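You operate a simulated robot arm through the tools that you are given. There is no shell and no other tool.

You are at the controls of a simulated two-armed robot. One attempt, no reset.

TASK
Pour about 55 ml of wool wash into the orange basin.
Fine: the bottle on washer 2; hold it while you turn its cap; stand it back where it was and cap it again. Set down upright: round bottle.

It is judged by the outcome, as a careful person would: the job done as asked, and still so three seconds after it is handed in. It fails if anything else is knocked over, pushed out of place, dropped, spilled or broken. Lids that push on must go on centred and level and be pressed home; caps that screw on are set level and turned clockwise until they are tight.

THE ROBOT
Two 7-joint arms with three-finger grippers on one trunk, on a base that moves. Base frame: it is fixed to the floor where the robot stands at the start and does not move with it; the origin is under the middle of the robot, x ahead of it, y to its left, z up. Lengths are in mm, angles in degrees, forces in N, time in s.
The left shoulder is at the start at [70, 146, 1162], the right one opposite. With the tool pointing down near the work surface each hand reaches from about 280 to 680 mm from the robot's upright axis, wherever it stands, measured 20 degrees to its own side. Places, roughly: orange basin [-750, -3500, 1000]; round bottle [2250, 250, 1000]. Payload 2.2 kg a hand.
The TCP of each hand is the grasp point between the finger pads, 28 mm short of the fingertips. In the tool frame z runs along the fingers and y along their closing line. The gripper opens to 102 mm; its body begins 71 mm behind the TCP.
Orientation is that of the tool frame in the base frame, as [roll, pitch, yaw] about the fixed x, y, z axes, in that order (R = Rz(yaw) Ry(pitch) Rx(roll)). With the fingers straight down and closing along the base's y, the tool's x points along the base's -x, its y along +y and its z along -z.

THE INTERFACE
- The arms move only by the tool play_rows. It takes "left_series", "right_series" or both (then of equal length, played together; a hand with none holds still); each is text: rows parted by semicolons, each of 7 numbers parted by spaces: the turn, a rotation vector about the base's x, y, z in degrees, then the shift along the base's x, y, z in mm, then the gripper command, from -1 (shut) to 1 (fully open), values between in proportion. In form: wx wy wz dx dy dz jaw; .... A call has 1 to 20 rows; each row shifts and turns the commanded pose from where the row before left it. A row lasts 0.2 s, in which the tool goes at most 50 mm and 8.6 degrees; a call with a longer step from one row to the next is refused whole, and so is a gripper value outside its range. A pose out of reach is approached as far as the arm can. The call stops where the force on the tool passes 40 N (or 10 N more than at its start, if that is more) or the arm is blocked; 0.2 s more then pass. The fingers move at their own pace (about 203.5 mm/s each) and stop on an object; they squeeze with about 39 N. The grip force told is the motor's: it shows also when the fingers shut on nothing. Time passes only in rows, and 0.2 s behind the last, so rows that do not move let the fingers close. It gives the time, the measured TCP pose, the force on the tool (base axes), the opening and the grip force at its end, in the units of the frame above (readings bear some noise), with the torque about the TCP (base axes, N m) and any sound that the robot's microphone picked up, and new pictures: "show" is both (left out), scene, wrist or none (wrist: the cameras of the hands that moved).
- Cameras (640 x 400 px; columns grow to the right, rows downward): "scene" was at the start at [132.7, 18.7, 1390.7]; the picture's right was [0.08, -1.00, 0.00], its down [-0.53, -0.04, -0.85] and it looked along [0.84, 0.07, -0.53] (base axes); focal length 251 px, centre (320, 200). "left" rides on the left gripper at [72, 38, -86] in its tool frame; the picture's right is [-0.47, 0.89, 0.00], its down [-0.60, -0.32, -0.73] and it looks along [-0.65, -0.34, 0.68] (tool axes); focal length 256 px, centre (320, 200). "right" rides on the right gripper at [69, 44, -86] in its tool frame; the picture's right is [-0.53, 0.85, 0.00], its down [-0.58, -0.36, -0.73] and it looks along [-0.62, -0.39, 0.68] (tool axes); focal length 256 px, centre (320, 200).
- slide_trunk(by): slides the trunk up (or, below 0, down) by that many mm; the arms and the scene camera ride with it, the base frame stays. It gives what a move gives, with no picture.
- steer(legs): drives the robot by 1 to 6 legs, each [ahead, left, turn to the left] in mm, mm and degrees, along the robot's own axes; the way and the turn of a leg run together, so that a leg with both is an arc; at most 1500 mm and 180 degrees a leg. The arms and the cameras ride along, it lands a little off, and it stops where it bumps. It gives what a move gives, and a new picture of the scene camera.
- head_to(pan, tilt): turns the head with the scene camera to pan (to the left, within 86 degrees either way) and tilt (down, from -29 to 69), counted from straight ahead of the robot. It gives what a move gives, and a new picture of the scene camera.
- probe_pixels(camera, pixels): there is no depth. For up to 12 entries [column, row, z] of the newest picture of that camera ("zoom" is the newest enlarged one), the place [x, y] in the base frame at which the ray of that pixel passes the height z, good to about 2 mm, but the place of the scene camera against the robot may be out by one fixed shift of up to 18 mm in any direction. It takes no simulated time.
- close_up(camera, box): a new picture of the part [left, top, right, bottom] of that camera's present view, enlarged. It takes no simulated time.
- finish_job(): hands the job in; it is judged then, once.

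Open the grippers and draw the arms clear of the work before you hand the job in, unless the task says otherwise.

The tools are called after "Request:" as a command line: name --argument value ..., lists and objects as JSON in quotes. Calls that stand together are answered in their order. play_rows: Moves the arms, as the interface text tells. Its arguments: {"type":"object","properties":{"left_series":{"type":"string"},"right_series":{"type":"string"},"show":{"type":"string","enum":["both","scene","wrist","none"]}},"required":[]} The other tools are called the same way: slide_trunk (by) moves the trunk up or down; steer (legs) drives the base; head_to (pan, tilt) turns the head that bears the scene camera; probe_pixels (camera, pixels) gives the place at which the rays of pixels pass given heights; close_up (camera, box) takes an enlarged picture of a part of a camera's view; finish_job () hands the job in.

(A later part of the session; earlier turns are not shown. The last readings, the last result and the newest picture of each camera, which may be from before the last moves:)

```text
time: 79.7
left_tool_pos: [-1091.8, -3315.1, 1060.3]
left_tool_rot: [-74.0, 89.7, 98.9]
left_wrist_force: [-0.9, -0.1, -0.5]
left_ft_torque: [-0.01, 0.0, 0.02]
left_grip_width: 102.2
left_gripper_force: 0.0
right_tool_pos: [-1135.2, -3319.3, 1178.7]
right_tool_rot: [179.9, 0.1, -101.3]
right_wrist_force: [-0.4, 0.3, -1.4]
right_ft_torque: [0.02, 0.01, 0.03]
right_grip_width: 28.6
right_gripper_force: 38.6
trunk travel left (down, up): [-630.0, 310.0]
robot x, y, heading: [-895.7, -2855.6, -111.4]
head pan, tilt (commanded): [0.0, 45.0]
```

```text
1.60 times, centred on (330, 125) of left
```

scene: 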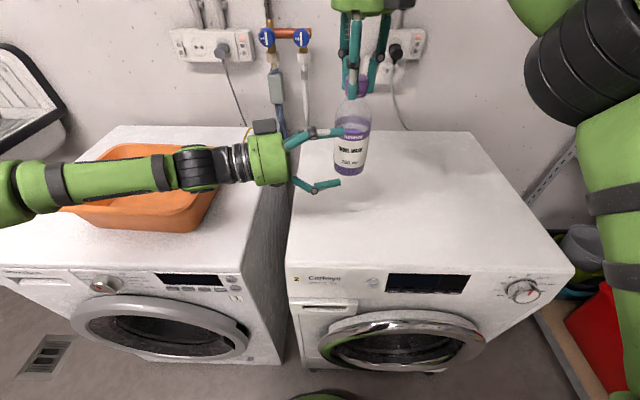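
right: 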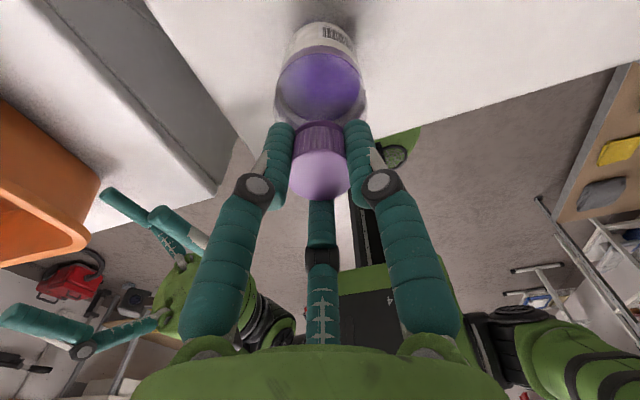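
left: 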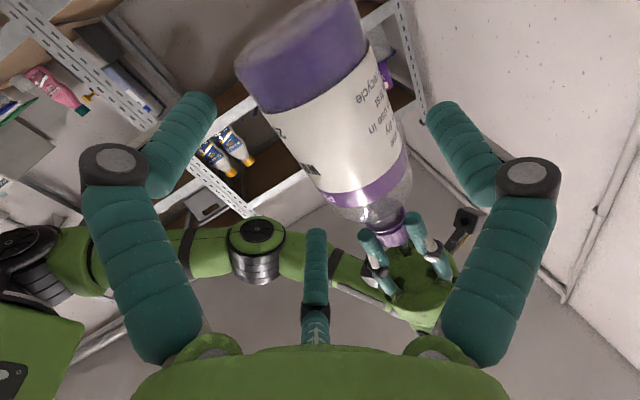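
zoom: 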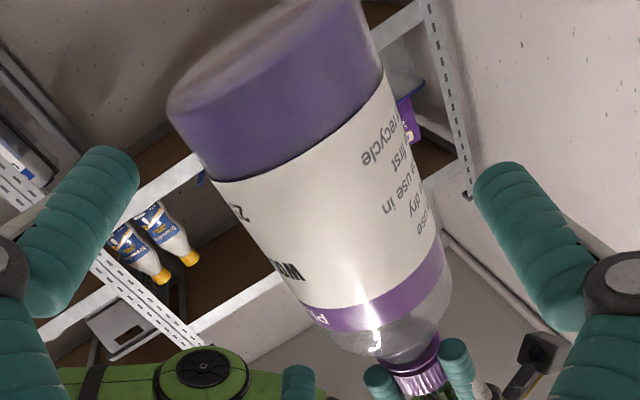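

Silhouette bearings give the bottle axis at tool (y≈10.8, z≈42.8), Ø≈60. I advance the remaining 43 mm with a 1.7 mm lateral correction, fingers still open.

Request:
play_rows --left_series "0 0 0 -10.6 1.8 0 1; 0 0 0 -10.6 1.8 0 1; 0 0 0 -10.6 1.7 0 1; 0 0 0 -10.5 1.7 0 1; 0 0 0 0 0 0 1" --show "both"

```text
time: 80.9
left_tool_pos: [-1130.8, -3305.8, 1059.7]
left_tool_rot: [-72.1, 89.9, 100.8]
left_wrist_force: [0.5, 0.6, -0.1]
left_ft_torque: [-0.01, -0.04, 0.03]
left_grip_width: 101.9
left_gripper_force: 0.1
right_tool_pos: [-1135.1, -3319.6, 1178.4]
right_tool_rot: [179.9, 0.0, -101.4]
right_wrist_force: [1.2, -0.4, -2.3]
right_ft_torque: [0.02, 0.02, 0.02]
right_grip_width: 28.9
right_gripper_force: 39.3
trunk travel left (down, up): [-630.0, 310.0]
robot x, y, heading: [-896.8, -2856.7, -111.7]
head pan, tilt (commanded): [0.0, 45.0]
```

scene: 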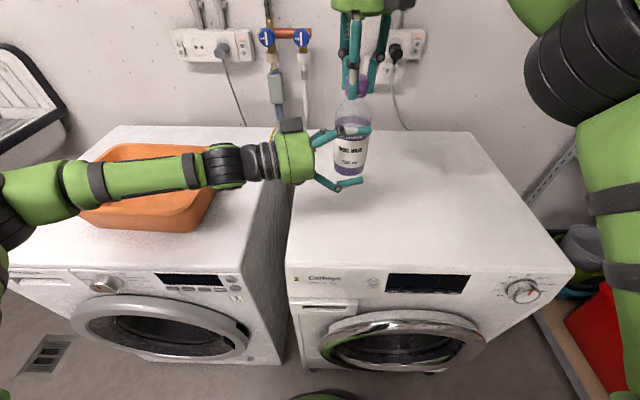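
left: 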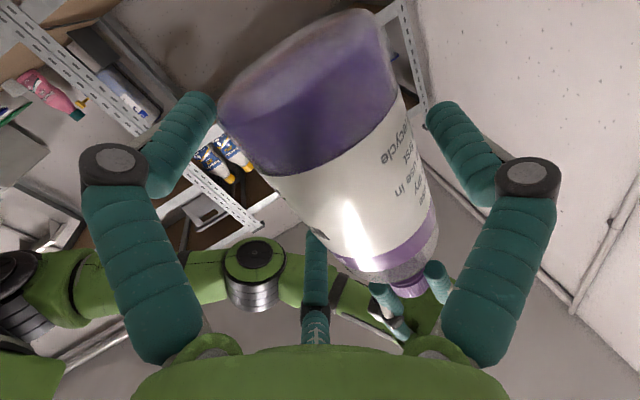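

The bottle is between the fingers (offset ≈13 mm as planned). I raise 2 mm and close the left gripper in steps, watching forces.

Request:
play_rows --left_series "0 0 0 0 0 2 1; 0 0 0 0 0 0 0.8; 0 0 0 0 0 0 0.72; 0 0 0 0 0 0 0.66; 0 0 0 0 0 0 0.66" --show "both"

```text
time: 82.1
left_tool_pos: [-1131.0, -3306.5, 1060.7]
left_tool_rot: [-81.7, 89.8, 91.2]
left_wrist_force: [-0.5, -0.1, -0.5]
left_ft_torque: [0.0, 0.03, -0.03]
left_grip_width: 85.1
left_gripper_force: 0.2
right_tool_pos: [-1134.3, -3318.9, 1176.6]
right_tool_rot: [180.0, 0.1, -101.3]
right_wrist_force: [0.4, 2.1, -2.4]
right_ft_torque: [0.02, 0.01, 0.01]
right_grip_width: 28.9
right_gripper_force: 39.3
trunk travel left (down, up): [-630.0, 310.0]
robot x, y, heading: [-892.5, -2855.3, -111.3]
head pan, tilt (commanded): [0.0, 45.0]
```

scene: 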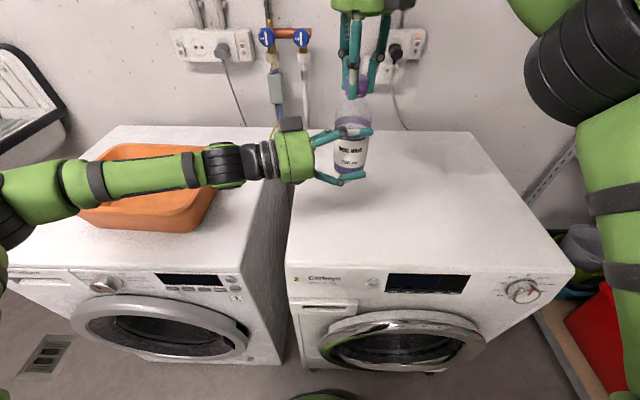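
left: 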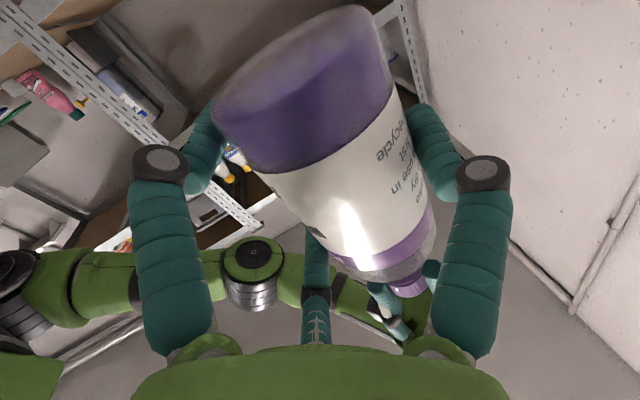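

Still free at 85 mm. I continue closing in small steps to full squeeze.

Request:
play_rows --left_series "0 0 0 0 0 0 0.62; 0 0 0 0 0 0 0.58; 0 0 0 0 0 0 0.54; 0 0 0 0 0 0 0.5; 0 0 0 0 0 0 0.5" --show "wrist"

```text
time: 83.3
left_tool_pos: [-1131.8, -3306.7, 1061.0]
left_tool_rot: [-83.5, 89.8, 89.4]
left_wrist_force: [1.9, -1.8, 0.0]
left_ft_torque: [0.21, 0.15, 0.02]
left_grip_width: 82.3
left_gripper_force: 39.4
right_tool_pos: [-1135.5, -3318.5, 1177.4]
right_tool_rot: [-179.9, 0.1, -101.4]
right_wrist_force: [-0.8, 1.9, -0.9]
right_ft_torque: [0.08, 0.04, 0.01]
right_grip_width: 28.7
right_gripper_force: 38.8
trunk travel left (down, up): [-630.0, 310.0]
robot x, y, heading: [-893.6, -2855.1, -111.2]
head pan, tilt (commanded): [0.0, 45.0]
```

left: 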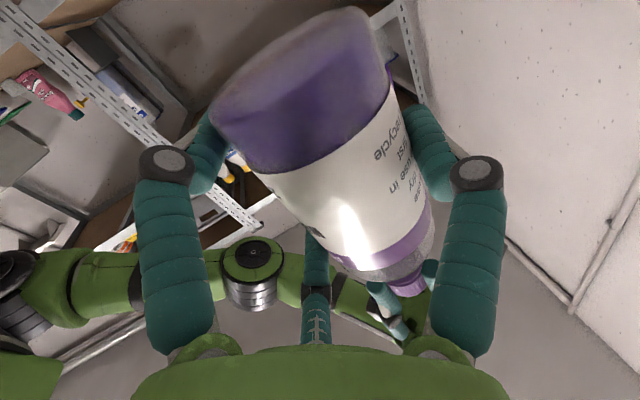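

The bottle is firmly held by the left hand (82.3 mm, 39 N) with small side forces. Now I turn the cap counter-clockwise with the right hand, 10 rows of 8.4°, watching forces.

Request:
play_rows --right_series "0 0 4 0 0 0 -1; 0 0 8 0 0 0 -1; 0 0 8.4 0 0 0.1 -1; 0 0 8.4 0 0 0.1 -1; 0 0 8.4 0 0 0.1 -1; 0 0 8.4 0 0 0.1 -1; 0 0 8.4 0 0 0.1 -1; 0 0 8.4 0 0 0.1 -1; 0 0 8.4 0 0 0.1 -1; 0 0 8.4 0 0 0.1 -1" --left_series "0 0 0 0 0 0 0.3; 0 0 0 0 0 0 0.3; 0 0 0 0 0 0 0.3; 0 0 0 0 0 0 0.3; 0 0 0 0 0 0 0.3; 0 0 0 0 0 0 0.3; 0 0 0 0 0 0 0.3; 0 0 0 0 0 0 0.3; 0 0 0 0 0 0 0.3; 0 0 0 0 0 0 0.3" --show "both"

```text
time: 85.5
left_tool_pos: [-1131.9, -3307.2, 1060.5]
left_tool_rot: [-90.3, 89.9, 82.6]
left_wrist_force: [3.6, -6.2, -0.3]
left_ft_torque: [0.4, 0.42, 0.09]
left_grip_width: 82.1
left_gripper_force: 39.3
right_tool_pos: [-1134.1, -3319.4, 1178.5]
right_tool_rot: [-179.9, 0.1, -22.1]
right_wrist_force: [-3.4, 6.1, -1.5]
right_ft_torque: [0.39, 0.04, -0.02]
right_grip_width: 28.8
right_gripper_force: 38.8
trunk travel left (down, up): [-630.0, 310.0]
robot x, y, heading: [-892.4, -2858.3, -111.3]
head pan, tilt (commanded): [0.0, 45.0]
```

scene: 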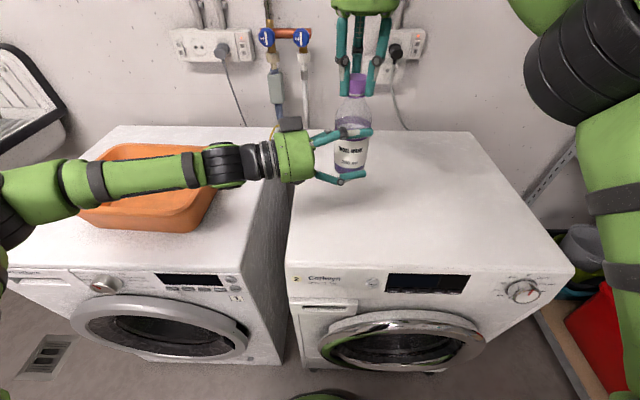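
right: 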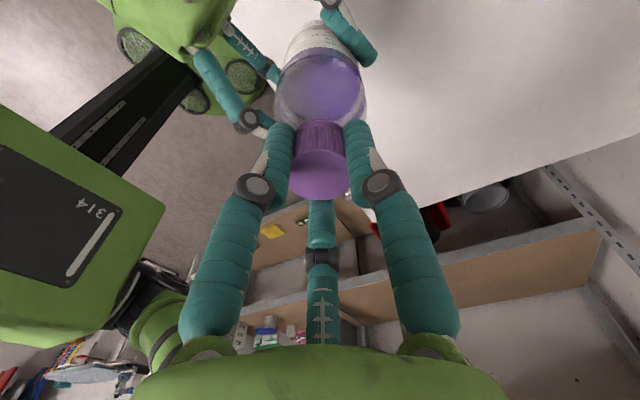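
left: 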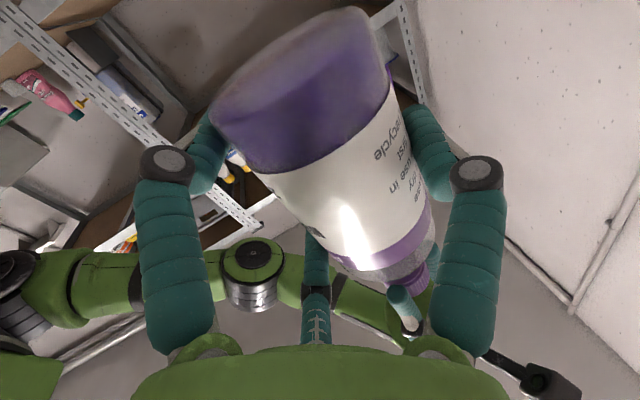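

The cap turned 79° while the bottle stayed; a small side force (~7 N) appeared, so I relax it by ~1 mm and continue turning counter-clockwise.

Request:
play_rows --right_series "0 0 8.4 -0.3 0.5 0.1 -1; 0 0 8.4 -0.2 0.4 0.1 -1; 0 0 8.4 0 0 0.1 -1; 0 0 8.4 0 0 0.1 -1; 0 0 8.4 0 0 0.1 -1; 0 0 8.4 0 0 0.1 -1; 0 0 8.4 0 0 0.1 -1; 0 0 8.4 0 0 0.1 -1; 0 0 8.4 0 0 0.1 -1; 0 0 8.4 0 0 0.1 -1" --show "both"

```text
time: 87.7
left_tool_pos: [-1132.3, -3306.4, 1061.1]
left_tool_rot: [-85.3, 89.8, 87.7]
left_wrist_force: [0.9, -1.0, -0.1]
left_ft_torque: [-0.21, 0.01, 0.0]
left_grip_width: 81.8
left_gripper_force: 39.0
right_tool_pos: [-1134.2, -3318.1, 1179.4]
right_tool_rot: [-180.0, 0.0, 62.1]
right_wrist_force: [0.1, 0.8, -1.8]
right_ft_torque: [0.26, 0.01, -0.02]
right_grip_width: 28.8
right_gripper_force: 39.7
trunk travel left (down, up): [-630.0, 310.0]
robot x, y, heading: [-893.7, -2854.7, -111.4]
head pan, tilt (commanded): [0.0, 45.0]
```

scene: 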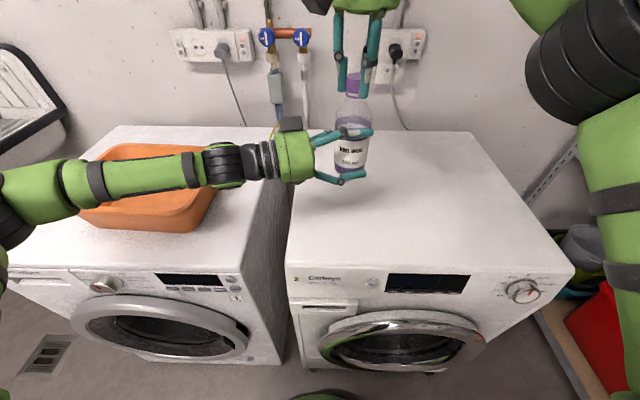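
right: 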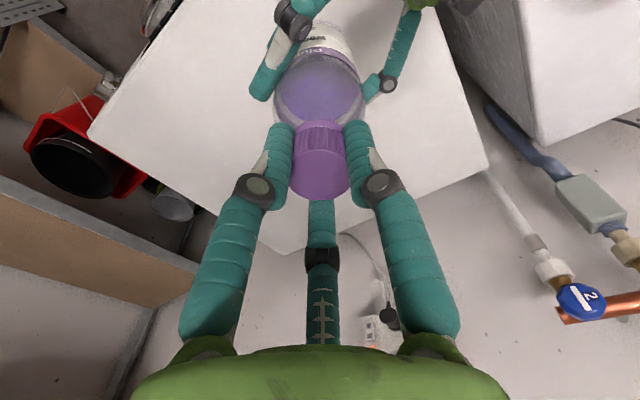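

Turned ≈164° so far with small forces. I continue another 84° counter-clockwise.

Request:
play_rows --right_series "0 0 8.4 0 0 0.1 -1; 0 0 8.4 0 0 0.1 -1; 0 0 8.4 0 0 0.1 -1; 0 0 8.4 0 0 0.1 -1; 0 0 8.4 0 0 0.1 -1; 0 0 8.4 0 0 0.1 -1; 0 0 8.4 0 0 0.1 -1; 0 0 8.4 0 0 0.1 -1; 0 0 8.4 0 0 0.1 -1; 0 0 8.4 0 0 0.1 -1" --show "both"

```text
time: 89.2
left_tool_pos: [-1132.7, -3297.2, 1054.5]
left_tool_rot: [126.9, 89.3, -61.5]
left_wrist_force: [-1.2, 0.4, -0.8]
left_ft_torque: [-0.43, 0.01, 0.02]
left_grip_width: 82.4
left_gripper_force: 38.7
right_tool_pos: [-1136.6, -3306.8, 1174.6]
right_tool_rot: [-179.3, 1.1, 110.7]
right_wrist_force: [-0.8, -1.0, 0.4]
right_ft_torque: [0.4, -0.18, 0.02]
right_grip_width: 29.0
right_gripper_force: 38.9
right hand out of reach, approached as far as the arm can: row 6, 7
trunk travel left (down, up): [-630.0, 310.0]
robot x, y, heading: [-894.7, -2855.7, -111.6]
head pan, tilt (commanded): [0.0, 45.0]
stopped in row 7 (left hand): the force on the tool passed its limit at 50 N (the readings are from after the stop); the commanded pose is now the measured one
```

scene: 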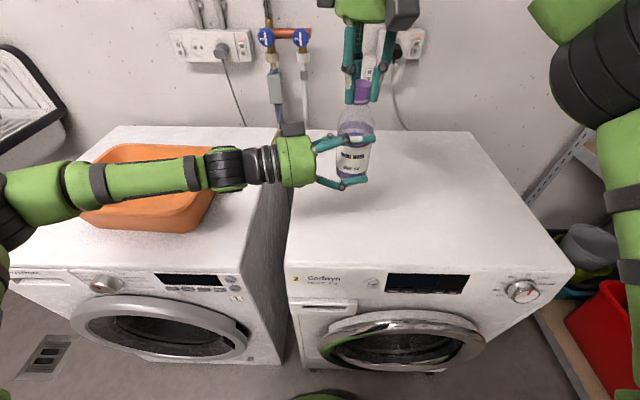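
right: 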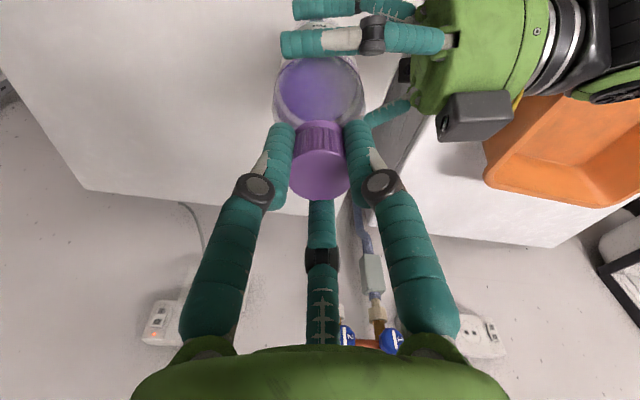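

The right wrist's limit is near yaw 110° (turned ≈212° in total). I open the right fingers a little, level the tool, and rotate back clockwise for another stroke.

Request:
play_rows --right_series "0 0 0 0 0 0 -0.5; 0 0 0 0 0 0 -0.1; 0 0 0 0 0 0 -0.1; 0 0 0 0 0 2 -0.1" --show "both"

```text
time: 90.2
left_tool_pos: [-1132.4, -3297.7, 1056.0]
left_tool_rot: [119.5, 89.4, -68.7]
left_wrist_force: [0.7, 1.4, 0.1]
left_ft_torque: [0.02, 0.01, 0.01]
left_grip_width: 82.2
left_gripper_force: 39.2
right_tool_pos: [-1136.1, -3307.3, 1174.9]
right_tool_rot: [-179.2, 1.2, 110.6]
right_wrist_force: [0.0, -1.1, -0.3]
right_ft_torque: [-0.03, 0.03, 0.01]
right_grip_width: 45.8
right_gripper_force: 0.0
trunk travel left (down, up): [-630.0, 310.0]
robot x, y, heading: [-897.1, -2854.5, -111.5]
head pan, tilt (commanded): [0.0, 45.0]
```

scene: 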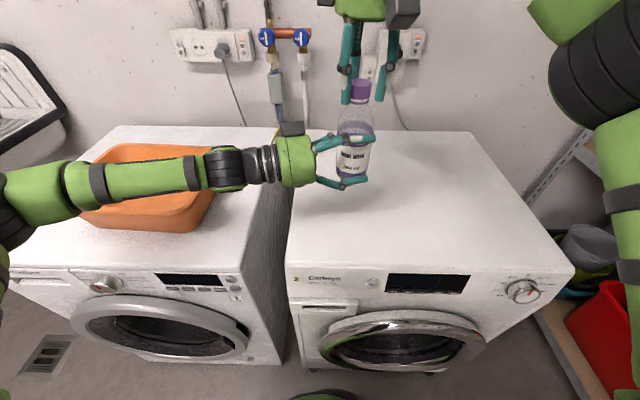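
right: 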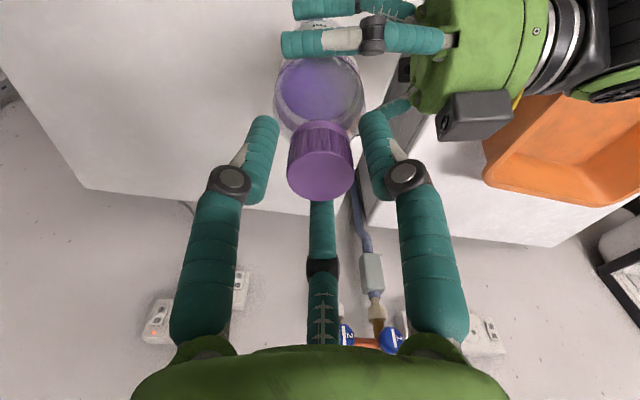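

The cap is free in the open fingers. I level the tool and rotate the right hand back clockwise 168°, re-centring by ~2.5 mm.

Request:
play_rows --right_series "0.7 -0.2 -7.5 0 -1 0 -0.1; 0.7 -0.2 -7.5 0 -1 0 -0.1; 0 0 -8.4 0 -0.5 0 -0.1; 0 0 -8.4 0 0 0 -0.1; 0 0 -8.4 0 0 0 -0.1; 0 0 -8.4 0 0 0 -0.1; 0 0 -8.4 0 0 0 -0.1; 0 0 -8.4 0 0 0 -0.1; 0 0 -8.4 0 0 0 -0.1; 0 0 -8.4 0 0 0 -0.1; 0 0 -8.4 0 0 0 -0.1; 0 0 -8.4 0 0 0 -0.1; 0 0 -8.4 0 0 0 -0.1; 0 0 -8.4 0 0 0 -0.1; 0 0 -8.4 0 0 0 -0.1; 0 0 -8.4 0 0 0 -0.1; 0 0 -8.4 0 0 0 -0.1; 0 0 -8.4 0 0 0 -0.1; 0 0 -8.4 0 0 0 -0.1; 0 0 -8.4 0 0 0 -0.1" --show "wrist"

```text
time: 94.4
left_tool_pos: [-1130.3, -3297.7, 1056.1]
left_tool_rot: [119.6, 89.5, -68.8]
left_wrist_force: [0.1, -0.4, 0.2]
left_ft_torque: [0.04, -0.01, -0.01]
left_grip_width: 82.2
left_gripper_force: 39.5
right_tool_pos: [-1134.3, -3310.6, 1175.6]
right_tool_rot: [-180.0, -0.2, -55.7]
right_wrist_force: [-0.9, -0.4, 0.8]
right_ft_torque: [-0.02, 0.0, 0.0]
right_grip_width: 45.7
right_gripper_force: 0.1
trunk travel left (down, up): [-630.0, 310.0]
robot x, y, heading: [-893.7, -2855.9, -111.4]
head pan, tilt (commanded): [0.0, 45.0]
```

right: 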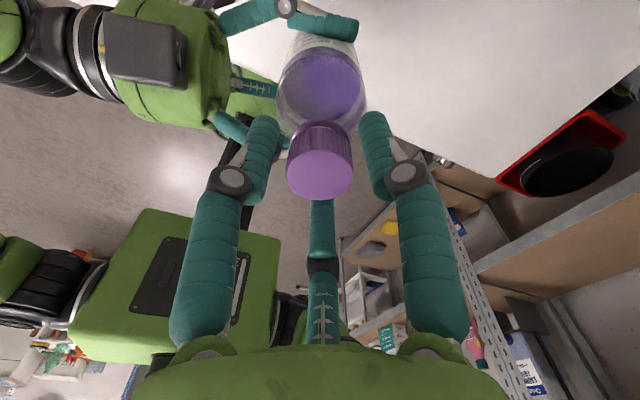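

The left force reading shows ~0 though it should carry the bottle; I take two still readings to check.

Request:
play_rows --left_series "0 0 0 0 0 0 0.3" --show "none"

Request:
play_rows --right_series "0 0 -8.4 0 0 0 -0.1; 0 0 -8.4 0 0 0 -0.1; 0 0 -8.4 0 0 0 -0.1; 0 0 -8.4 0 0 0 -0.1; 0 0 -8.4 0 0 0 -0.1; 0 0 -8.4 0 0 0 -0.1; 0 0 -8.4 0 0 0 -0.1; 0 0 -8.4 0 0 0 -0.1; 0 0 0 0 0 0 -0.1" --show "both"

```text
time: 94.8
left_tool_pos: [-1130.9, -3297.4, 1056.1]
left_tool_rot: [119.5, 89.5, -68.9]
left_wrist_force: [-1.4, -0.3, -0.4]
left_ft_torque: [0.05, 0.02, -0.02]
left_grip_width: 82.0
left_gripper_force: 38.7
right_tool_pos: [-1135.6, -3310.6, 1175.3]
right_tool_rot: [-180.0, -0.2, -55.5]
right_wrist_force: [-1.0, -0.4, 0.0]
right_ft_torque: [-0.02, 0.01, 0.0]
right_grip_width: 46.0
right_gripper_force: 0.2
trunk travel left (down, up): [-630.0, 310.0]
robot x, y, heading: [-899.4, -2856.2, -111.4]
head pan, tilt (commanded): [0.0, 45.0]
```

```text
time: 96.8
left_tool_pos: [-1132.5, -3297.6, 1055.8]
left_tool_rot: [119.6, 89.4, -68.9]
left_wrist_force: [0.0, 0.5, -0.7]
left_ft_torque: [0.07, 0.01, -0.02]
left_grip_width: 82.1
left_gripper_force: 38.2
right_tool_pos: [-1134.8, -3309.7, 1174.0]
right_tool_rot: [-180.0, -0.2, -122.8]
right_wrist_force: [-0.2, 0.5, 0.9]
right_ft_torque: [0.0, 0.03, 0.0]
right_grip_width: 45.8
right_gripper_force: 0.0
trunk travel left (down, up): [-630.0, 310.0]
robot x, y, heading: [-895.8, -2857.8, -111.5]
head pan, tilt (commanded): [0.0, 45.0]
```

scene: 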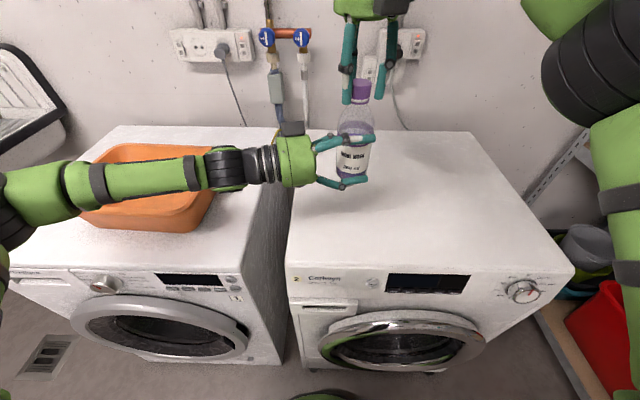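
right: 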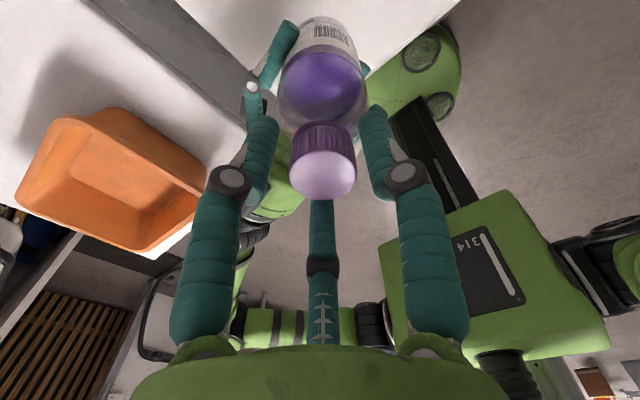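

No load shows on either hand's reading, perhaps tared at the stop; I note it. I go another 42° clockwise to lengthen the next stroke.

Request:
play_rows --right_series "0 0 -8.4 0 0 0 -0.1; 0 0 -8.4 0 0 0 -0.1; 0 0 -8.4 0 0 0 -0.1; 0 0 -8.4 0 0 0 -0.1; 0 0 -8.4 0 0 0 -0.1; 0 0 0 0 0 0 -0.1" --show "wrist"

Request:
close_up --camera "right" --box '[240, 80, 400, 220]'

Request:
probe_pixels --camera "right" --pixels '[[320, 170, 1170], [320, 170, 1167], [320, 170, 1173]]'

```text
time: 98.2
left_tool_pos: [-1131.7, -3296.7, 1055.8]
left_tool_rot: [119.7, 89.5, -68.6]
left_wrist_force: [-0.3, -0.2, -0.6]
left_ft_torque: [0.01, -0.02, -0.01]
left_grip_width: 82.0
left_gripper_force: 39.1
right_tool_pos: [-1135.3, -3310.1, 1175.5]
right_tool_rot: [179.9, -0.3, -164.7]
right_wrist_force: [-0.1, 0.3, 0.1]
right_ft_torque: [0.02, 0.02, 0.0]
right_grip_width: 46.0
right_gripper_force: 0.1
trunk travel left (down, up): [-630.0, 310.0]
robot x, y, heading: [-892.6, -2855.1, -111.5]
head pan, tilt (commanded): [0.0, 45.0]
```

right: 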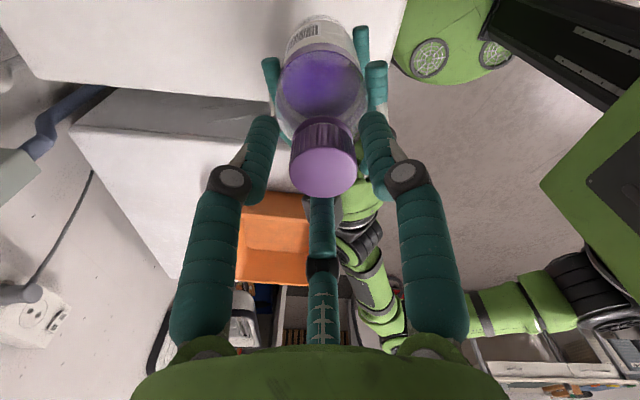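

```text
2.86 times, centred on (320, 150) of right
```

zoom: 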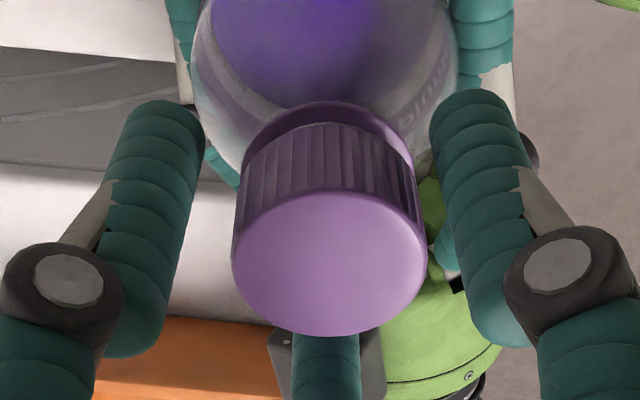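

```text
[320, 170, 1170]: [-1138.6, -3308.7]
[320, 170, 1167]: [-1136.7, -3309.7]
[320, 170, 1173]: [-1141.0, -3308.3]
```

Cap centre appears ≈(-1136,-3307.5); I shift +1.7 mm in y, grip the cap again and turn counter-clockwise.

Request:
play_rows --right_series "0 0 0 -0.4 1.7 -0.5 -0.1; 0 0 0 0 0 0 -0.3; 0 0 0 0 0 0 -0.5; 0 0 0 0 0 0 -1; 0 0 0 0 0 0 -1; 0 0 8.4 0 0 0.1 -1; 0 0 8.4 0 0 0.1 -1; 0 0 8.4 0 0 0.1 -1; 0 0 8.4 0 0 0.1 -1; 0 0 8.4 0 0 0.1 -1; 0 0 8.4 0 0 0.1 -1; 0 0 8.4 0 0 0.1 -1; 0 0 8.4 0 0 0.1 -1" --show "both"

```text
time: 101.0
left_tool_pos: [-1132.0, -3296.2, 1055.7]
left_tool_rot: [120.3, 89.5, -68.1]
left_wrist_force: [-0.2, 0.1, 0.3]
left_ft_torque: [0.01, 0.0, -0.03]
left_grip_width: 82.3
left_gripper_force: 39.4
right_tool_pos: [-1134.9, -3309.1, 1176.0]
right_tool_rot: [180.0, -0.2, -97.3]
right_wrist_force: [0.4, 0.5, 0.8]
right_ft_torque: [-0.03, 0.02, 0.01]
right_grip_width: 28.5
right_gripper_force: 38.8
trunk travel left (down, up): [-630.0, 310.0]
robot x, y, heading: [-895.0, -2856.9, -111.8]
head pan, tilt (commanded): [0.0, 45.0]
```

scene: 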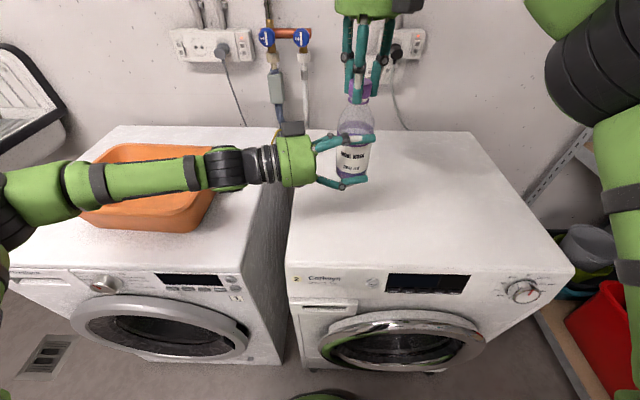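
right: 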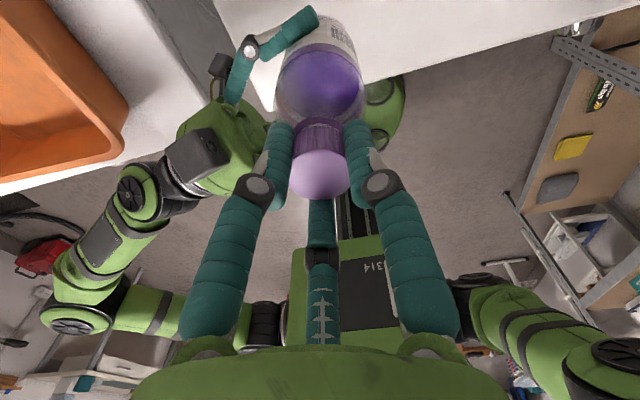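

Forces are almost nil, so the cap may already be free. I zoom in to look for a gap between cap and neck.

Request:
close_up --camera "scene" --box '[320, 60, 400, 130]'

Request:
close_up --camera "right" --box '[260, 80, 380, 210]'

Request:
close_up --camera "left" --box '[320, 230, 480, 330]'

```text
5.71 times, centred on (360, 95) of scene
```

zoom: 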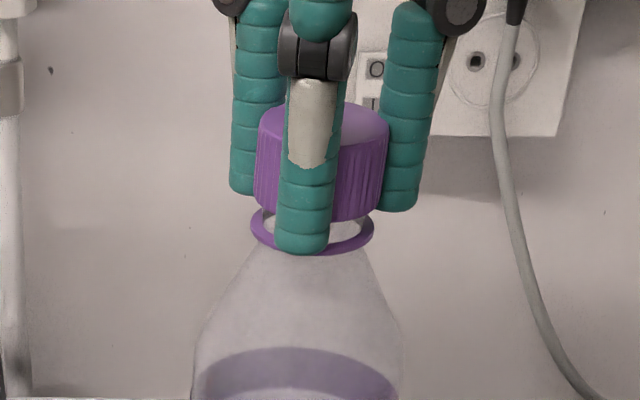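

```text
3.08 times, centred on (320, 145) of right
```

zoom: 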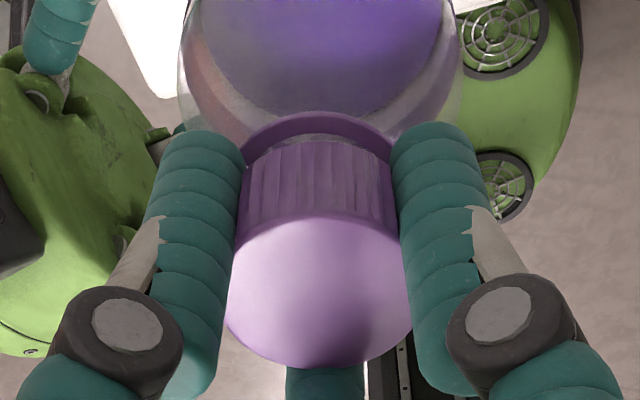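

```text
4.00 times, centred on (400, 280) of left
```

zoom: 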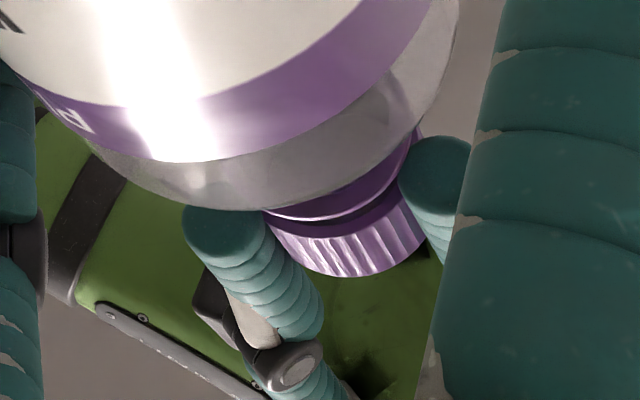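

The cap has risen a few millimetres above the purple collar ring. I keep turning counter-clockwise another 100° with slight lift.

Request:
play_rows --right_series "0 0 8.4 0 0 0.1 -1; 0 0 8.4 0 0 0.1 -1; 0 0 8.4 0 0 0.1 -1; 0 0 8.4 0 0 0.1 -1; 0 0 8.4 0 0 0.1 -1; 0 0 8.4 0 0 0.1 -1; 0 0 8.4 0 0 0.1 -1; 0 0 8.4 0 0 0.1 -1; 0 0 8.4 0 0 0.1 -1; 0 0 8.4 0 0 0.1 -1; 0 0 8.4 0 0 0.1 -1; 0 0 8.4 0 0 0.1 -1" --show "scene"

Request:
close_up --camera "scene" --box '[320, 60, 400, 130]'

```text
time: 103.6
left_tool_pos: [-1131.6, -3298.4, 1055.4]
left_tool_rot: [119.7, 89.5, -68.6]
left_wrist_force: [-0.7, 1.0, -0.5]
left_ft_torque: [0.04, 0.01, 0.01]
left_grip_width: 82.3
left_gripper_force: 39.3
right_tool_pos: [-1136.1, -3308.9, 1175.7]
right_tool_rot: [-180.0, -0.2, 3.5]
right_wrist_force: [0.6, 0.5, -0.3]
right_ft_torque: [0.01, 0.0, 0.02]
right_grip_width: 28.8
right_gripper_force: 38.8
trunk travel left (down, up): [-630.0, 310.0]
robot x, y, heading: [-895.8, -2855.7, -111.2]
head pan, tilt (commanded): [0.0, 45.0]
```

scene: 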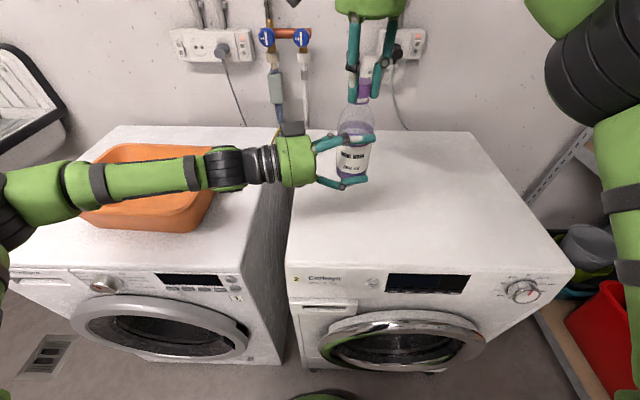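

```text
5.71 times, centred on (360, 95) of scene
```

zoom: 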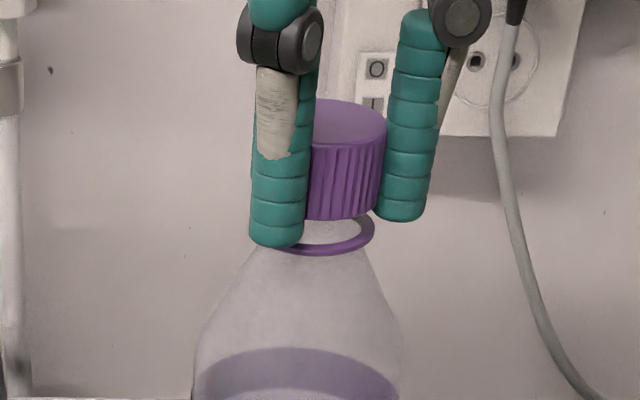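

The gap is clear now (turned ≈380°). I try lifting the right hand gently 6 mm to see whether the cap comes off freely.

Request:
play_rows --right_series "0 0 0 0 0 1.5 -1; 0 0 0 0 0 1.5 -1; 0 0 0 0 0 1.5 -1; 0 0 0 0 0 1.5 -1" --show "scene"

Request:
close_up --camera "scene" --box '[320, 60, 400, 130]'

```text
time: 104.6
left_tool_pos: [-1132.0, -3296.1, 1055.8]
left_tool_rot: [119.8, 89.5, -68.6]
left_wrist_force: [0.0, -0.1, -0.5]
left_ft_torque: [0.01, -0.01, 0.0]
left_grip_width: 82.1
left_gripper_force: 39.1
right_tool_pos: [-1134.9, -3308.2, 1183.3]
right_tool_rot: [180.0, -0.2, 3.4]
right_wrist_force: [-0.4, -0.2, -1.1]
right_ft_torque: [-0.03, -0.02, 0.02]
right_grip_width: 28.6
right_gripper_force: 39.5
trunk travel left (down, up): [-630.0, 310.0]
robot x, y, heading: [-902.2, -2856.4, -111.4]
head pan, tilt (commanded): [0.0, 45.0]
```

scene: 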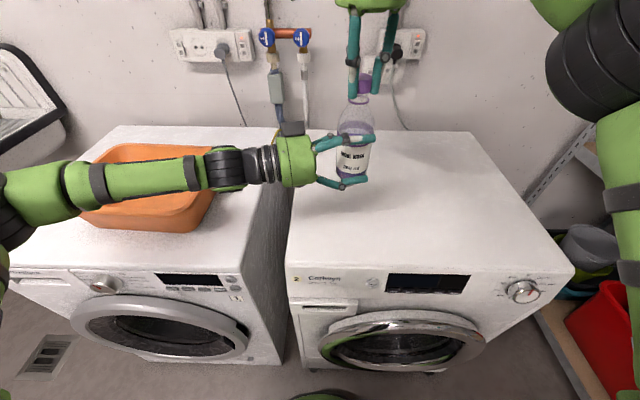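

```text
5.71 times, centred on (360, 95) of scene
```

zoom: 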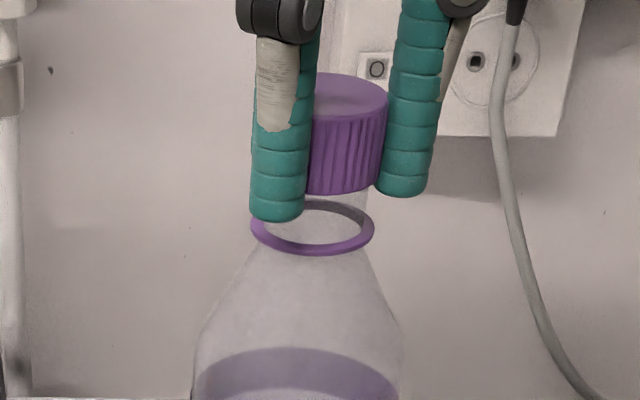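

The cap is off. I raise it a further 40 mm clear of the neck and then carry it to the right and up, keeping it gripped.

Request:
play_rows --right_series "0 0 0 0 0 8 -1; 0 0 0 0 0 10 -1; 0 0 0 0 0 12 -1; 0 0 0 0 0 12 -1; 0 0 0 -20 8 0 -1; 0 0 0 -30 14 0 -1; 0 0 0 -30 14 0 -1; 0 0 0 -30 14 0 -1; 0 0 0 -30 14 0 -1; 0 0 0 -20 10 0 -1; 0 0 0 0 0 0 -1" --show "both"

```text
time: 107.0
left_tool_pos: [-1132.0, -3298.8, 1056.5]
left_tool_rot: [118.4, 89.5, -70.1]
left_wrist_force: [0.4, -0.9, 0.3]
left_ft_torque: [0.0, -0.02, -0.03]
left_grip_width: 82.0
left_gripper_force: 38.9
right_tool_pos: [-1293.9, -3232.0, 1223.7]
right_tool_rot: [180.0, -0.2, 3.3]
right_wrist_force: [0.7, 0.0, 0.1]
right_ft_torque: [0.04, 0.0, 0.0]
right_grip_width: 28.4
right_gripper_force: 38.6
right hand out of reach, approached as far as the arm can: row 4
trunk travel left (down, up): [-630.0, 310.0]
robot x, y, heading: [-893.4, -2855.5, -111.5]
head pan, tilt (commanded): [0.0, 45.0]
```

scene: 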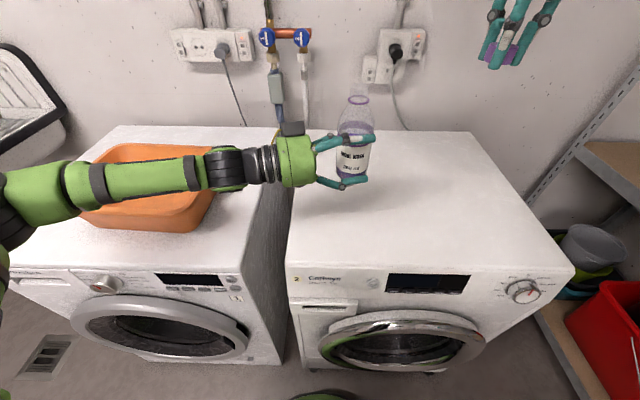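
right: 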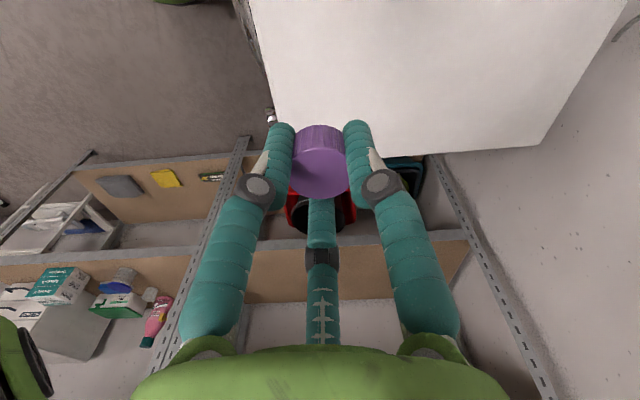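

The bottle stands open and upright in the left hand, cap held by the right. I record the initial liquid level with a zoom on the bottle.

Request:
close_up --camera "scene" --box '[316, 84, 396, 190]'

Request:
probe_pixels --camera "scene" --pixels '[[355, 152, 1095], [355, 100, 1165]]'

Request:
close_up --camera "scene" --box '[332, 120, 380, 150]'

```text
3.77 times, centred on (356, 137) of scene
```

zoom: 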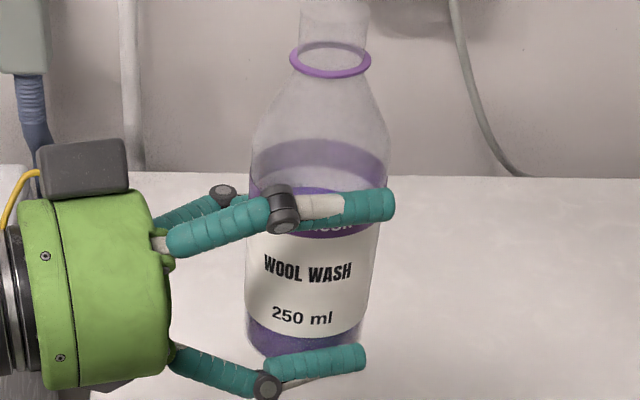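

```text
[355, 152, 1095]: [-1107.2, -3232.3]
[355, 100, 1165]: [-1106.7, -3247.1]
```

```text
13.33 times, centred on (356, 135) of scene
```

zoom: 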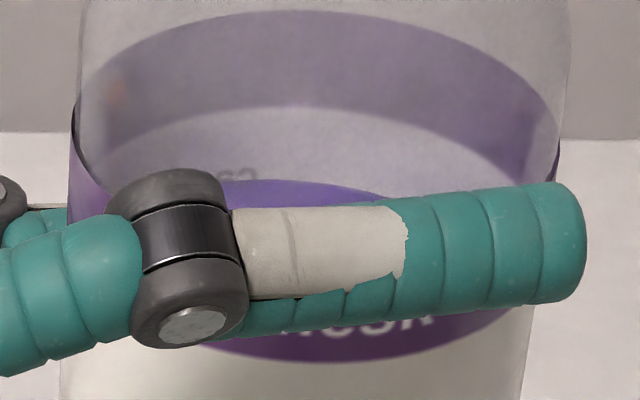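

The liquid surface lies about 10 mm below the purple band (rel. height ≈69 mm, ≈175 ml), so 55 ml means a drop of ≈21 mm. I now carry the bottle upright to the left toward the basin, slowly, turning the hand +31°.

Request:
play_rows --left_series "0 0 0.5 6 -2 3 0.3; 0 0 1.5 14 -4.6 4 0.3; 0 0 2 21 -7 5 0.3; 0 0 2.2 23 -7.5 5 0.3; 0 0 2.2 23 -7.5 5 0.3; 0 0 2.2 23 -7.5 4 0.3; 0 0 2.2 23 -7.5 2 0.3; 0 0 2.2 23 -7.5 1 0.3; 0 0 2.2 23 -7.5 0 0.3; 0 0 2.2 23 -7.5 0 0.3; 0 0 2.2 23 -7.5 0 0.3" --show "both"

```text
time: 109.4
left_tool_pos: [-907.7, -3371.9, 1085.1]
left_tool_rot: [117.5, 89.5, -49.3]
left_wrist_force: [-0.2, -0.7, -1.4]
left_ft_torque: [0.02, 0.01, -0.01]
left_grip_width: 82.5
left_gripper_force: 39.0
right_tool_pos: [-1294.2, -3232.5, 1224.8]
right_tool_rot: [180.0, -0.2, 3.4]
right_wrist_force: [-0.3, 0.2, 0.5]
right_ft_torque: [0.0, 0.01, -0.02]
right_grip_width: 28.4
right_gripper_force: 39.0
trunk travel left (down, up): [-630.0, 310.0]
robot x, y, heading: [-891.2, -2858.7, -111.4]
head pan, tilt (commanded): [0.0, 45.0]
```

scene: 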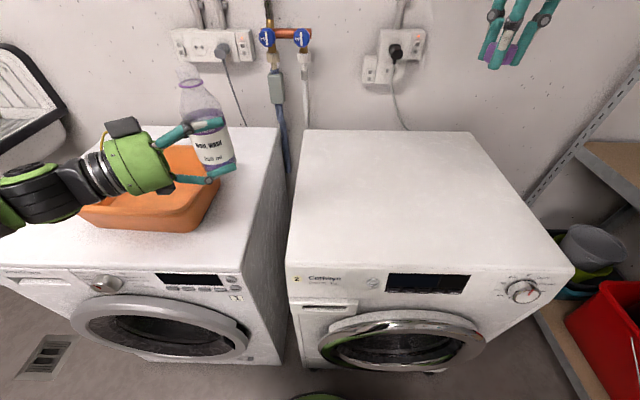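
left: 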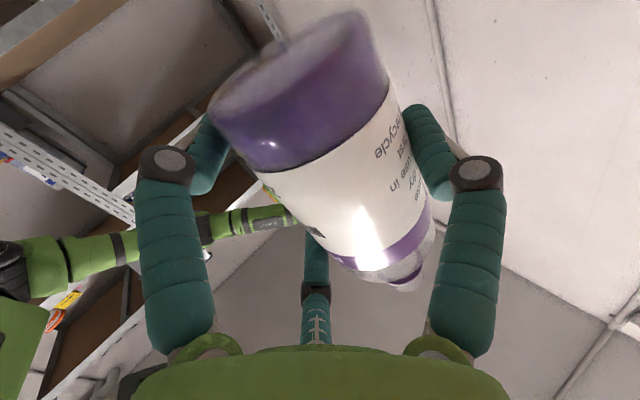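

The bottle is upright over washer 1's right edge. I continue the last ~107 mm to the left.

Request:
play_rows --left_series "0 0 2 22 -7.5 0 0.3; 0 0 2 22 -7.5 0 0.3; 0 0 2 22 -7.5 0 0.3; 0 0 2 20 -7 0 0.3; 0 0 2 10 -3.5 0 0.3; 0 0 0 5 -1.5 0 0.3; 0 0 0 0 0 0 0.3" --show "both"

```text
time: 111.0
left_tool_pos: [-840.5, -3431.6, 1067.2]
left_tool_rot: [106.8, 89.5, -49.9]
left_wrist_force: [0.1, -1.0, -1.2]
left_ft_torque: [0.03, -0.03, -0.01]
left_grip_width: 81.7
left_gripper_force: 38.5
left hand out of reach, approached as far as the arm can: row 2, 3, 4, 5
right_tool_pos: [-1296.1, -3233.4, 1224.9]
right_tool_rot: [-180.0, -0.2, 3.3]
right_wrist_force: [-0.1, -0.2, 0.5]
right_ft_torque: [-0.01, 0.03, 0.0]
right_grip_width: 28.2
right_gripper_force: 39.0
trunk travel left (down, up): [-630.0, 310.0]
robot x, y, heading: [-895.2, -2856.5, -111.3]
head pan, tilt (commanded): [0.0, 45.0]
```

scene: 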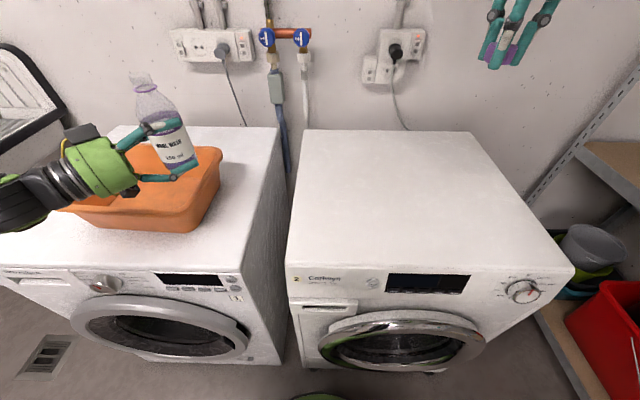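
left: 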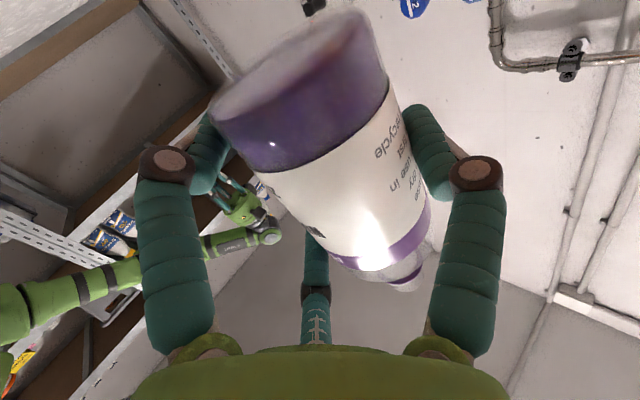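

The hand stopped slightly short but the spot suits: tipping forward-left from here puts the mouth at about (F 591, L 339), inside the basin. I tip the bottle in a first step of 42° (well below flow) and check.

Request:
play_rows --left_series "3.7 1.6 0 0 0 2 0.3; 7.71 3.32 0 0 0 2 0.3; 7.71 3.32 0 0 0 2 0.3; 7.71 3.32 0 0 0 2 0.3; 7.71 3.32 0 0 0 2 0.3; 3.7 1.6 0 0 0 0 0.3; 0 0 0 0 0 0 0.3" --show "both"

```text
time: 112.6
left_tool_pos: [-842.8, -3432.5, 1074.5]
left_tool_rot: [-90.0, 48.6, 113.1]
left_wrist_force: [-0.8, -0.1, -1.3]
left_ft_torque: [0.03, 0.01, -0.01]
left_grip_width: 81.9
left_gripper_force: 38.8
left hand out of reach, approached as far as the arm can: row 1, 4
right_tool_pos: [-1295.5, -3232.9, 1224.5]
right_tool_rot: [-180.0, -0.2, 3.3]
right_wrist_force: [0.1, -0.4, 0.3]
right_ft_torque: [-0.03, 0.01, -0.01]
right_grip_width: 28.4
right_gripper_force: 39.0
trunk travel left (down, up): [-630.0, 310.0]
robot x, y, heading: [-893.9, -2856.4, -111.3]
head pan, tilt (commanded): [0.0, 45.0]
```

scene: 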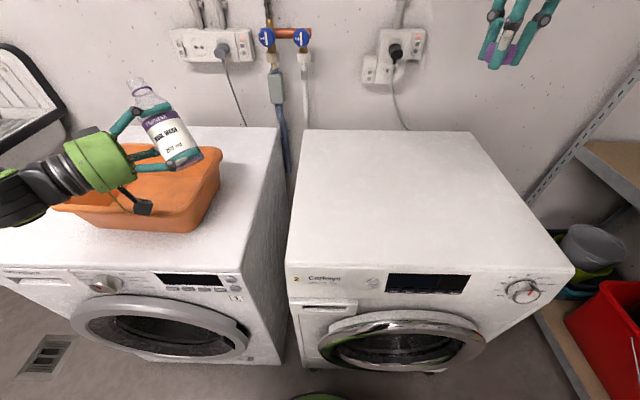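
left: 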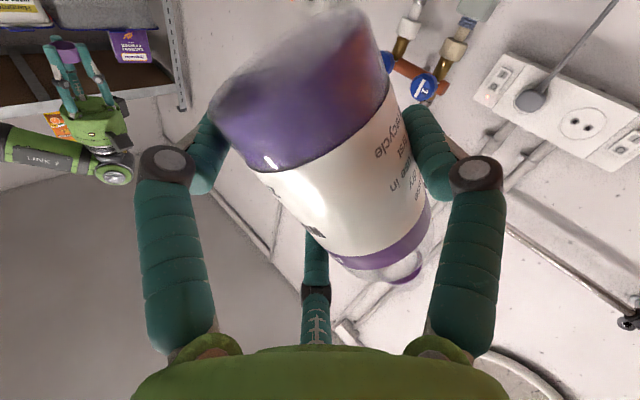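

Tilt is 41° with the mouth heading over the basin; the camera clears the rim. I continue to about 72°, still below the computed flow threshold (~80°).

Request:
play_rows --left_series "7.73 3.29 0 0 0 0 0.3; 7.73 3.29 0 0 0 0 0.3; 7.73 3.29 0 0 0 0 0.3; 5 2.13 0 0 0 0 0.3; 0 0 0 0 0 0 0.3" --show "both"

Request:
close_up --camera "scene" --box '[60, 60, 260, 240]'

```text
time: 113.8
left_tool_pos: [-841.8, -3432.7, 1075.9]
left_tool_rot: [-90.0, 18.0, 113.0]
left_wrist_force: [0.8, 0.0, -3.0]
left_ft_torque: [0.01, 0.01, 0.04]
left_grip_width: 82.1
left_gripper_force: 38.7
right_tool_pos: [-1295.1, -3233.3, 1224.6]
right_tool_rot: [-179.9, -0.2, 3.2]
right_wrist_force: [0.4, -1.0, 0.6]
right_ft_torque: [-0.03, 0.01, -0.01]
right_grip_width: 28.3
right_gripper_force: 39.2
trunk travel left (down, up): [-630.0, 310.0]
robot x, y, heading: [-893.9, -2854.3, -111.4]
head pan, tilt (commanded): [0.0, 45.0]
```

scene: 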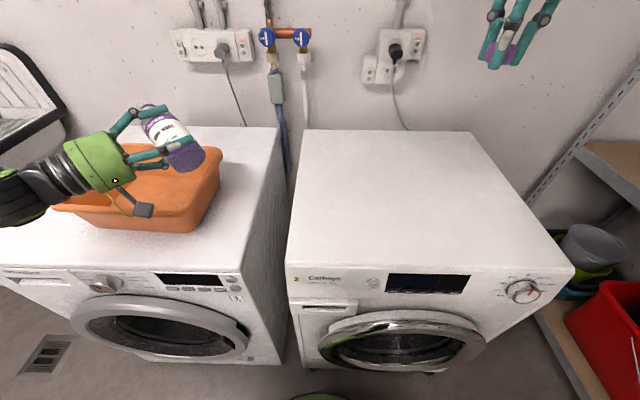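
left: 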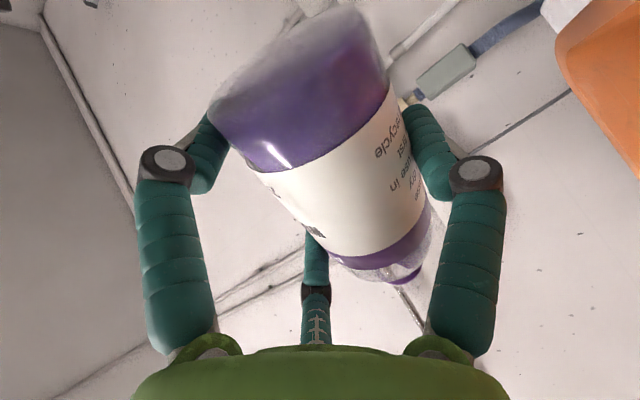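

```text
2.22 times, centred on (160, 150) of scene
```

zoom: 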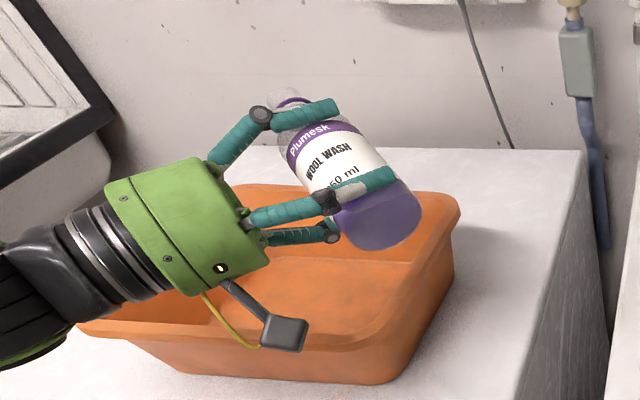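

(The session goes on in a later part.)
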